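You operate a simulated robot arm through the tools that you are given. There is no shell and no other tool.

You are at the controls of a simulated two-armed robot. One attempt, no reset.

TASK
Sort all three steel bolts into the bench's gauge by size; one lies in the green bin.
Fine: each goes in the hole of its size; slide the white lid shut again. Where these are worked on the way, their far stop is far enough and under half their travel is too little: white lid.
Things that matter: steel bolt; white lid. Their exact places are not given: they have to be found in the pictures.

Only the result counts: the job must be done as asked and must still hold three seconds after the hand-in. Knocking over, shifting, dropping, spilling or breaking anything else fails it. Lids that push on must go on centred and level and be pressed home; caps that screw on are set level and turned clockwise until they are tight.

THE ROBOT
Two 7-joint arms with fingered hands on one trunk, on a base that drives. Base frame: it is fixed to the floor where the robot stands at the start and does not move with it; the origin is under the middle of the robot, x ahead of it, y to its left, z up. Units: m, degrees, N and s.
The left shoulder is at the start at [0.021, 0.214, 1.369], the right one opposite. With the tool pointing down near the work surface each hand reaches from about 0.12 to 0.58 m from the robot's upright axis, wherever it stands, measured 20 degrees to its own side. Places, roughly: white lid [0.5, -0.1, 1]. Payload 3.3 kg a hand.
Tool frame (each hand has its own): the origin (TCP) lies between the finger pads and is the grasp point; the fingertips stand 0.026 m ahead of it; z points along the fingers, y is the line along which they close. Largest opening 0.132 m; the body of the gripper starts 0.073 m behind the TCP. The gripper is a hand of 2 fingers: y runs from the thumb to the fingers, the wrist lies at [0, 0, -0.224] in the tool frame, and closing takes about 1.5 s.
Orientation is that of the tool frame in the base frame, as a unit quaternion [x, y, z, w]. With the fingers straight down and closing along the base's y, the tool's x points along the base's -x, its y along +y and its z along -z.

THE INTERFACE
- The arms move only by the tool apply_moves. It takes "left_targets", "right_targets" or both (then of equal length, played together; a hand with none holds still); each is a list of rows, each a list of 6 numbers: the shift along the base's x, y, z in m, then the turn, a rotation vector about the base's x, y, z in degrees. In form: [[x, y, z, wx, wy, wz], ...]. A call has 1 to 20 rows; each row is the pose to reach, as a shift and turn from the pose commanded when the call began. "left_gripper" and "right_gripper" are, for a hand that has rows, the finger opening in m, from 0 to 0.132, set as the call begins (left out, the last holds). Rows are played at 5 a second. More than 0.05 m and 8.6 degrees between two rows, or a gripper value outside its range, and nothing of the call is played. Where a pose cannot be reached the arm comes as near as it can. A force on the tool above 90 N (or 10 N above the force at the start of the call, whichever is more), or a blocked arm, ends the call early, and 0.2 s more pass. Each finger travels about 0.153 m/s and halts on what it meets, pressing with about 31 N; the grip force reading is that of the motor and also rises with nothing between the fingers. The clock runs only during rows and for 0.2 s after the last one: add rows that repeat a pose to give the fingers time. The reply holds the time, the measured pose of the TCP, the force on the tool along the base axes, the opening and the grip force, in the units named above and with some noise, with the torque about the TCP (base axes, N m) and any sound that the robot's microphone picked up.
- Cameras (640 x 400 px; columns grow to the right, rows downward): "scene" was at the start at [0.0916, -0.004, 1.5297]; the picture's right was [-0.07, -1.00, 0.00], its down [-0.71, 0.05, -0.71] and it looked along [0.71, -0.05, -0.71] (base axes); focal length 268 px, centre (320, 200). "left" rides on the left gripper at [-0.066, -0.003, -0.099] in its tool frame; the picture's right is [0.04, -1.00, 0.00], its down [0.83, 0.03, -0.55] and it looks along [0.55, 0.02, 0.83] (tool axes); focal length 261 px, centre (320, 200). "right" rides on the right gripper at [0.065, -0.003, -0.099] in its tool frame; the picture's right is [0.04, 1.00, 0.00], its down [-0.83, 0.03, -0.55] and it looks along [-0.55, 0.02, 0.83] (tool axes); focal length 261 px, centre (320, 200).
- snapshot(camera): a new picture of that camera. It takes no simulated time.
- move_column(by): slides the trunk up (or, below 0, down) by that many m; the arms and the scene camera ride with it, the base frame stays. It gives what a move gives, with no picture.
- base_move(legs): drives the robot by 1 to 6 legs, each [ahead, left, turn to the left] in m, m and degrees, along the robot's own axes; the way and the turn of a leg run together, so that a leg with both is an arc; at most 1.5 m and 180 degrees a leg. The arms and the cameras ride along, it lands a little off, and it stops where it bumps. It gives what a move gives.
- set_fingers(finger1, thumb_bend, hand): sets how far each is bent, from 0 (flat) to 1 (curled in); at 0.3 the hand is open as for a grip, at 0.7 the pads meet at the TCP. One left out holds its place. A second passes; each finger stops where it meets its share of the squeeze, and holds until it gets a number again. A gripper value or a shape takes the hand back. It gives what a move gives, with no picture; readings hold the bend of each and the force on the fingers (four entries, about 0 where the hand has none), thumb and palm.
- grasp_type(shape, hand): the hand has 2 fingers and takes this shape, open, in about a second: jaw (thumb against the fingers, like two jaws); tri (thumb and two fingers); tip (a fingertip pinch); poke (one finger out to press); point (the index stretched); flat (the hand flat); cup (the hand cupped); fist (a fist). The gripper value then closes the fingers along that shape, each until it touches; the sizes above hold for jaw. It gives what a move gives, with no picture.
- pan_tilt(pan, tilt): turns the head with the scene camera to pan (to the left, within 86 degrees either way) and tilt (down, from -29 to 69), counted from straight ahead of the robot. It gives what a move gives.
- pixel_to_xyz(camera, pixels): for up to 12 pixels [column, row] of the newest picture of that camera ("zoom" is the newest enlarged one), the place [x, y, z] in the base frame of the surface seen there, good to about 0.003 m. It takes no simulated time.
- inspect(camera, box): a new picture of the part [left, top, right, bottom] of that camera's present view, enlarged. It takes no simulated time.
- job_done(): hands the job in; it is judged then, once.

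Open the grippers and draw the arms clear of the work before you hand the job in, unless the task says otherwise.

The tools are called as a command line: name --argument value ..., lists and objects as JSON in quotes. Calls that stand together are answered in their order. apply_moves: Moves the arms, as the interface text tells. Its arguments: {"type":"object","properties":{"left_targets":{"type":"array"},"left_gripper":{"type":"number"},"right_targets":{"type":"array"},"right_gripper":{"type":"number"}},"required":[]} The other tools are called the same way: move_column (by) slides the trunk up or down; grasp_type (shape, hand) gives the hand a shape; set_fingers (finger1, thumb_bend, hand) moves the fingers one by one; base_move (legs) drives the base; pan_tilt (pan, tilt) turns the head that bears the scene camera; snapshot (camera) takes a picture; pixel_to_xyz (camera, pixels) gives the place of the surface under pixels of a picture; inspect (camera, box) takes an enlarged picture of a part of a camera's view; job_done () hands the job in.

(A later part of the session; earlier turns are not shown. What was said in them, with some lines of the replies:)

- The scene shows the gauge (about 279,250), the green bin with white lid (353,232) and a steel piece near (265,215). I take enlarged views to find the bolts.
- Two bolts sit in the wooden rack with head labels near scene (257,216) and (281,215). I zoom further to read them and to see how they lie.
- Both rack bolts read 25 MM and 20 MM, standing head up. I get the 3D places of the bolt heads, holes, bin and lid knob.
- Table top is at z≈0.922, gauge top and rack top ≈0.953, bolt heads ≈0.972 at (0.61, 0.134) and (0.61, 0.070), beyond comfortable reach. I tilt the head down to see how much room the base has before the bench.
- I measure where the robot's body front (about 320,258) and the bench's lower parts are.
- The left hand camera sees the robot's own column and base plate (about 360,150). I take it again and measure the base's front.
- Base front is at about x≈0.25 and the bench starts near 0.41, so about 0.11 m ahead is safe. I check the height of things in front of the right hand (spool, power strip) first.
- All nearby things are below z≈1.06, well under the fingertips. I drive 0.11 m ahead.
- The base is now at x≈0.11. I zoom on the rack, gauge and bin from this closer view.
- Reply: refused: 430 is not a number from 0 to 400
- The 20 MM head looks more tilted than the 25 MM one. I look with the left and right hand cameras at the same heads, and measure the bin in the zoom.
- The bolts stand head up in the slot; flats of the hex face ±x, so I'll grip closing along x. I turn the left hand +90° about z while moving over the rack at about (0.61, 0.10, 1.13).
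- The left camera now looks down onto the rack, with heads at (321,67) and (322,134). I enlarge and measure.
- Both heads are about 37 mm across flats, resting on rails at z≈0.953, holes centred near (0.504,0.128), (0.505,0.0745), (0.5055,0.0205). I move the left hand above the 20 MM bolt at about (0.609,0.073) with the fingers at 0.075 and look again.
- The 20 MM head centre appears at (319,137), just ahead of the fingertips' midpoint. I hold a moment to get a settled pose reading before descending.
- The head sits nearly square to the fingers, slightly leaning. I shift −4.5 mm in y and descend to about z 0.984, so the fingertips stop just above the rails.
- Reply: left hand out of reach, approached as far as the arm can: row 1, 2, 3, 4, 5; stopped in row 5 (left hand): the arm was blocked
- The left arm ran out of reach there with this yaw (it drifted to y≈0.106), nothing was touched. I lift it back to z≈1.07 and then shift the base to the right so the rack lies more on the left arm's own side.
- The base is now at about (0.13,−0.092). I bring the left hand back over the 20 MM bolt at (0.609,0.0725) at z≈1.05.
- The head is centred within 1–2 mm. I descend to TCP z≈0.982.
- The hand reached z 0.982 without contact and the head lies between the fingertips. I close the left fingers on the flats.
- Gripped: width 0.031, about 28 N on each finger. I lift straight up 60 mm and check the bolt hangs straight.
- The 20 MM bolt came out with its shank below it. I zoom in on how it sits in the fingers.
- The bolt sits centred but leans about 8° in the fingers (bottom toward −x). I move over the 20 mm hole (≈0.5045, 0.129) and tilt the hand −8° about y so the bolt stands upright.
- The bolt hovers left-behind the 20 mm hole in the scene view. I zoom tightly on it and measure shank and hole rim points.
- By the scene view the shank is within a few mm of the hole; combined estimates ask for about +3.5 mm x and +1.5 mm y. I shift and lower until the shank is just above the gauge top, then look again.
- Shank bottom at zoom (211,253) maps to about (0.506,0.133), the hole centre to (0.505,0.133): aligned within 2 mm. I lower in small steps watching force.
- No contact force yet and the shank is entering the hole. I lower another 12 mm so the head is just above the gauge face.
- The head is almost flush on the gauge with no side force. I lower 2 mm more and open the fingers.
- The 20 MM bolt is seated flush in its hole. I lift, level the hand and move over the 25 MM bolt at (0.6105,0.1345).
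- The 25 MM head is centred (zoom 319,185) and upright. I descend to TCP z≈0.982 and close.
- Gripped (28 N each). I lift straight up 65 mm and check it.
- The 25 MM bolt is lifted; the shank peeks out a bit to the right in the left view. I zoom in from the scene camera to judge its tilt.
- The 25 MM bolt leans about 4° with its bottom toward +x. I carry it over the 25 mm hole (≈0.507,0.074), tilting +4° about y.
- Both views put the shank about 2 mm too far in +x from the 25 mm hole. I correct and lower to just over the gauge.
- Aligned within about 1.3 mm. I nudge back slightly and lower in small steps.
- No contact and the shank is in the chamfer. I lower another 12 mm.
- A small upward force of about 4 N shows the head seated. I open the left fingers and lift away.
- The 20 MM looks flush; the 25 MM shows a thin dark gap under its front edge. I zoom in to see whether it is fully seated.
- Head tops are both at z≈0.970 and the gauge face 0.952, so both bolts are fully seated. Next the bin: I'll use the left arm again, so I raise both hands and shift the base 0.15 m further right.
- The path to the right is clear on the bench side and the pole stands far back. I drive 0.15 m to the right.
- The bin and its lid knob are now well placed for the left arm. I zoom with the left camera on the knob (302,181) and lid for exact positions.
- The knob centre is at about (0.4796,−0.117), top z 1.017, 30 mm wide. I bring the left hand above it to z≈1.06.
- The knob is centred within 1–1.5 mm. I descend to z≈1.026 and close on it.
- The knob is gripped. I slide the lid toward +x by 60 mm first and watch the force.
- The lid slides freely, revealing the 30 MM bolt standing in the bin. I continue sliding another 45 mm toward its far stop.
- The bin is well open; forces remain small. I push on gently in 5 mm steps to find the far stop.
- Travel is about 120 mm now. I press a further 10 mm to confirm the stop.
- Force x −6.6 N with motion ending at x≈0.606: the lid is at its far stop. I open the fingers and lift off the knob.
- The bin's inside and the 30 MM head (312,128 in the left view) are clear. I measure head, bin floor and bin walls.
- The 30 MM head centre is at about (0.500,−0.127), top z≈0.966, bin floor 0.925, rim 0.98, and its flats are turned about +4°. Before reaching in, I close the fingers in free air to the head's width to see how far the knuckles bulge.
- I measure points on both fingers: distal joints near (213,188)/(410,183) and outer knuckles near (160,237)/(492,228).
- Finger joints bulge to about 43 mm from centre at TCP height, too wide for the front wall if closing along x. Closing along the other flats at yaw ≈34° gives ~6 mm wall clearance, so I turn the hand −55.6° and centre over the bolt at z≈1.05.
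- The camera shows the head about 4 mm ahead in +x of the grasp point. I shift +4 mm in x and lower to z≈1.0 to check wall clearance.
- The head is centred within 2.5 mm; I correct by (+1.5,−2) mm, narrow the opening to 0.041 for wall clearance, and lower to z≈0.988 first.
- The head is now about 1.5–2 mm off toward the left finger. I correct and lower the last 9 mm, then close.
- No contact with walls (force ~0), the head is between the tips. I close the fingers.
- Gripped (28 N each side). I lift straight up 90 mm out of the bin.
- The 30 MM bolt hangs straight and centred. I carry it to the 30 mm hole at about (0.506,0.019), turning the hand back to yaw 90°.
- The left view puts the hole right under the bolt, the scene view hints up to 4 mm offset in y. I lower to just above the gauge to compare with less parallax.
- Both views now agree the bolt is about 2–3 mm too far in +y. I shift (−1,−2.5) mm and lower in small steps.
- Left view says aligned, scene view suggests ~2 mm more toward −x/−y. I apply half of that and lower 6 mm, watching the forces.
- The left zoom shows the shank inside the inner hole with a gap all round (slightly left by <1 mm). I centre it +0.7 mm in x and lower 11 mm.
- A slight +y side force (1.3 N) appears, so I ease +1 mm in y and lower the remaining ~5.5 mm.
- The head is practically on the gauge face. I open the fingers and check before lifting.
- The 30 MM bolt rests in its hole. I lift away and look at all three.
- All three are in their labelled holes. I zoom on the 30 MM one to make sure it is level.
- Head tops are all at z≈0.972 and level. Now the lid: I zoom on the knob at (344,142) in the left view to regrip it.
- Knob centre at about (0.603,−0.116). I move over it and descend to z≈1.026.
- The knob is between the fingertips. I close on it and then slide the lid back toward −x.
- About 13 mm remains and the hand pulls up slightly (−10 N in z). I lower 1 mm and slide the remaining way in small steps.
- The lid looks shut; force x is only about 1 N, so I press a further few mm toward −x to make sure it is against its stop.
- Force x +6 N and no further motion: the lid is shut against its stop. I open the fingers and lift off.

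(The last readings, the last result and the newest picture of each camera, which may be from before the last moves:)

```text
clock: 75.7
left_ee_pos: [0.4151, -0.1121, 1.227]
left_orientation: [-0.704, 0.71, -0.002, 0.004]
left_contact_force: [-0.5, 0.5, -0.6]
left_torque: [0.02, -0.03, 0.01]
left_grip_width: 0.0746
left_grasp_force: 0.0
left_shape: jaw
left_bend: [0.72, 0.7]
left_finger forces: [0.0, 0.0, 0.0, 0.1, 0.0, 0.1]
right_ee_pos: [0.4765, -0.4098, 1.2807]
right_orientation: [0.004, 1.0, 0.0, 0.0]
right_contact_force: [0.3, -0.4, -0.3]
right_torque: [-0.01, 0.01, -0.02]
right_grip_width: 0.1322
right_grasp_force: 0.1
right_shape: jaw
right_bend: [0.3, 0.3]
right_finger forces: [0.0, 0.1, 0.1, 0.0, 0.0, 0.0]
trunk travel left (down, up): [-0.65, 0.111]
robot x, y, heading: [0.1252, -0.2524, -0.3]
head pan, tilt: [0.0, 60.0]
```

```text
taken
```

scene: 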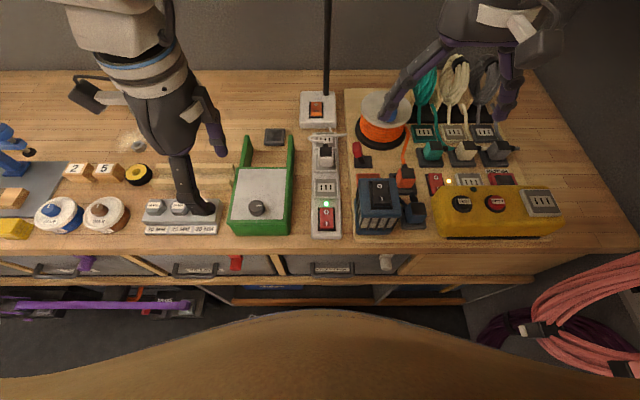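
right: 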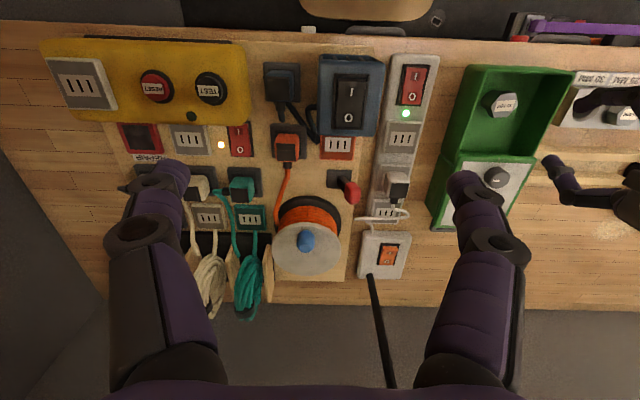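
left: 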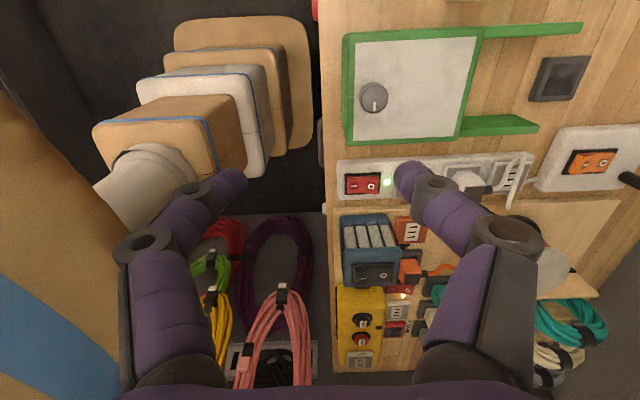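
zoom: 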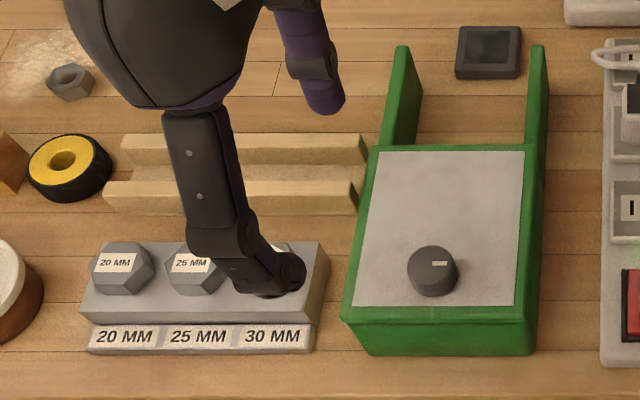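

The lid looks shut as at the start. I measure it, then open the left hand fully and raise it clear for a final look.

pixel_to_xyz --camera "zoom" --pixels '[[383, 155], [520, 155], [360, 302], [510, 302], [435, 265], [430, 320], [400, 55], [538, 55], [355, 340], [530, 340]]'

apply_moves --left_targets '[[-0.01, 0.02, 0.03, 0, 0, 0], [-0.02, 0.04, 0.06, 0, 0, 0], [-0.03, 0.06, 0.08, 0, 0, 0], [-0.03, 0.06, 0.08, 0, 0, 0]]' --left_gripper 0.132

base_move --legs '[[-0.12, 0, 0]]'

pan_tilt --pan 15 --tilt 50

snapshot --camera "scene"

```text
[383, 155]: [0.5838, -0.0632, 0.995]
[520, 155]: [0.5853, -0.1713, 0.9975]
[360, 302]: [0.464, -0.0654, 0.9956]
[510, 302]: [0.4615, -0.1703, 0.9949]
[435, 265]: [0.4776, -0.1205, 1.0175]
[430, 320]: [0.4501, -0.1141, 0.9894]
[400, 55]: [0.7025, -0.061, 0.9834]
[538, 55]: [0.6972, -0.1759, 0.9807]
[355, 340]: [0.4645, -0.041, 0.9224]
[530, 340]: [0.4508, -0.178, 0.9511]
```

```text
clock: 76.7
left_ee_pos: [0.3869, -0.0555, 1.3068]
left_orientation: [-0.704, 0.71, -0.003, 0.004]
left_contact_force: [0.5, -0.2, 0.2]
left_torque: [-0.02, 0.03, -0.03]
left_grip_width: 0.132
left_grasp_force: 0.1
left_shape: jaw
left_bend: [0.3, 0.3]
left_finger forces: [0.0, 0.0, 0.1, 0.1, 0.0, 0.0]
right_ee_pos: [0.4757, -0.4111, 1.28]
right_orientation: [0.003, 1.0, 0.0, 0.0]
right_contact_force: [0.7, -0.1, 0.2]
right_torque: [0.03, 0.02, -0.01]
right_grip_width: 0.132
right_grasp_force: 0.0
right_shape: jaw
right_bend: [0.3, 0.3]
right_finger forces: [0.0, 0.0, 0.1, 0.0, 0.0, 0.0]
trunk travel left (down, up): [-0.65, 0.111]
robot x, y, heading: [0.1274, -0.2506, -0.4]
head pan, tilt: [0.0, 60.0]
```

```text
clock: 77.9
left_ee_pos: [0.2671, -0.0544, 1.3081]
left_orientation: [-0.704, 0.71, -0.002, 0.004]
left_contact_force: [-0.2, 0.0, 0.0]
left_torque: [0.03, -0.03, -0.03]
left_grip_width: 0.1321
left_grasp_force: 0.1
left_shape: jaw
left_bend: [0.3, 0.3]
left_finger forces: [0.1, 0.0, 0.0, 0.1, 0.0, 0.0]
right_ee_pos: [0.3562, -0.4095, 1.281]
right_orientation: [0.004, 1.0, 0.0, 0.0]
right_contact_force: [0.4, 0.5, 0.6]
right_torque: [0.01, -0.03, 0.01]
right_grip_width: 0.1318
right_grasp_force: 0.1
right_shape: jaw
right_bend: [0.3, 0.3]
right_finger forces: [0.1, 0.1, 0.0, 0.0, 0.1, 0.0]
trunk travel left (down, up): [-0.65, 0.111]
robot x, y, heading: [0.0077, -0.2538, -0.3]
head pan, tilt: [0.0, 60.0]
```

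```text
clock: 78.7
left_ee_pos: [0.268, -0.0534, 1.3071]
left_orientation: [-0.704, 0.71, -0.002, 0.005]
left_contact_force: [-0.9, -0.5, 0.5]
left_torque: [0.02, 0.02, 0.01]
left_grip_width: 0.1322
left_grasp_force: 0.1
left_shape: jaw
left_bend: [0.3, 0.3]
left_finger forces: [0.0, 0.1, 0.0, 0.1, 0.0, 0.0]
right_ee_pos: [0.3561, -0.4105, 1.2797]
right_orientation: [0.003, 1.0, -0.001, 0.0]
right_contact_force: [0.0, -1.0, -0.1]
right_torque: [0.0, 0.03, 0.01]
right_grip_width: 0.1318
right_grasp_force: 0.0
right_shape: jaw
right_bend: [0.3, 0.3]
right_finger forces: [0.0, 0.1, 0.0, 0.0, 0.0, 0.0]
trunk travel left (down, up): [-0.65, 0.111]
robot x, y, heading: [0.0125, -0.2527, 0.0]
head pan, tilt: [15.0, 50.0]
```

```text
taken
```

scene: 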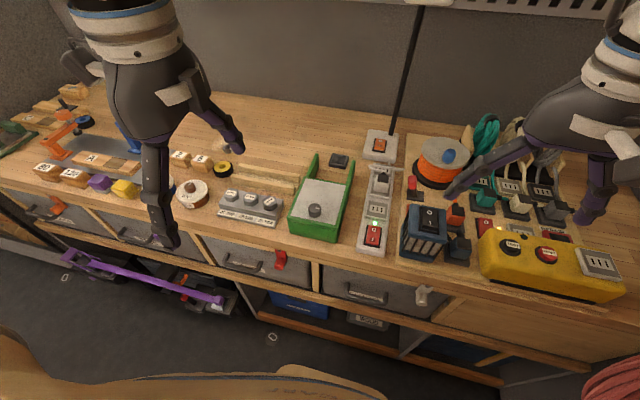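

Lid corners match their starting positions. I take a final close look at the gauge and bin.

inspect --camera "scene" --box '[200, 140, 370, 250]'

inspect --camera "scene" --box '[210, 175, 290, 230]'

```text
3.64 times, centred on (285, 195) of scene
```

zoom: 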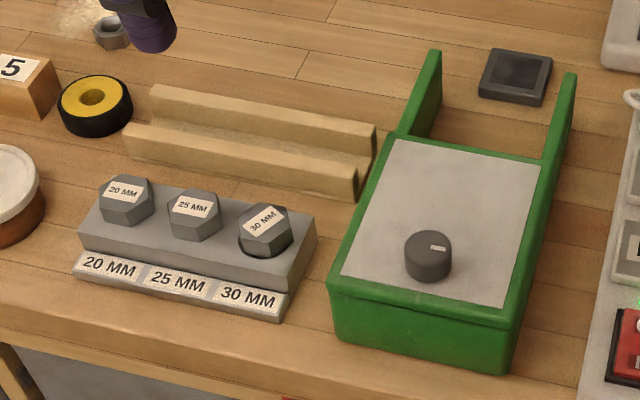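

```text
7.27 times, centred on (250, 202) of scene
```

zoom: 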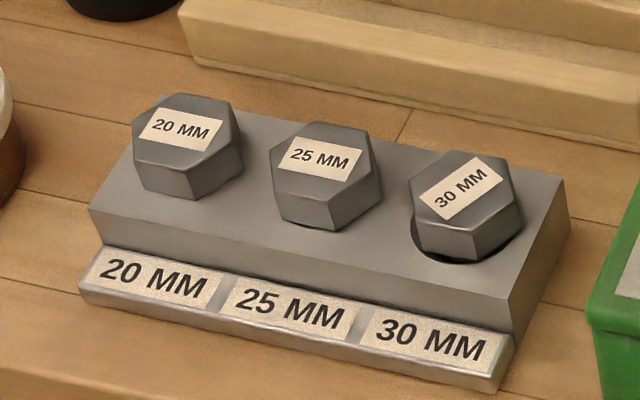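

The three heads sit in matching holes and the lid is shut. One last height check of the three head tops.

pixel_to_xyz --camera "zoom" --pixels '[[180, 110], [180, 150], [215, 150], [320, 135], [310, 180], [350, 180], [455, 165], [435, 205], [480, 215], [500, 185], [250, 190], [385, 220]]'

```text
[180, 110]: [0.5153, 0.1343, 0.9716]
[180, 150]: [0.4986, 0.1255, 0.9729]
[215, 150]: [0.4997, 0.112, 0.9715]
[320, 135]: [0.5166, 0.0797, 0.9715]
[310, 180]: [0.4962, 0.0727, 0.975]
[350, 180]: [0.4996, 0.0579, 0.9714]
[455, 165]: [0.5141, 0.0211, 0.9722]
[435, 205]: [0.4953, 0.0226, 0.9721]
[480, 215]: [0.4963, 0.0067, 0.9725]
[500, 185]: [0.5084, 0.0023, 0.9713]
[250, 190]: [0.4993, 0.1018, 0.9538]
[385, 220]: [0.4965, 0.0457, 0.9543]
```

All three head tops are level at z≈0.972 on the gauge face at 0.954, the lid is shut, and both hands are open and clear. I hand the job in.

job_done

```text
The job is handed in.
```

All three steel bolts are in the gauge, each in the hole marked with its size. The white lid on the green bin is shut again.

- **Bolts:** The 20 MM and 25 MM bolts came from the wooden rack, and the 30 MM bolt was standing in the bin. All three head tops measure about 0.972 m against a gauge face at about 0.954 m, so they are fully seated and level. The 30 MM bolt sits slightly off-centre in its hole, leaving a thin visible gap at one edge.
- **Lid:** I slid it back to its far stop to reach the bolt. I then closed it until it pressed against its stop, and its corners are back where they started to within a few millimetres.
- **Surroundings:** I saw no sign of anything else being knocked or moved, and no contact forces suggested it.
- **Robot:** Both hands are open and clear of the bench. The base is backed off about 0.12 m from where it stood for the bin and lid work.
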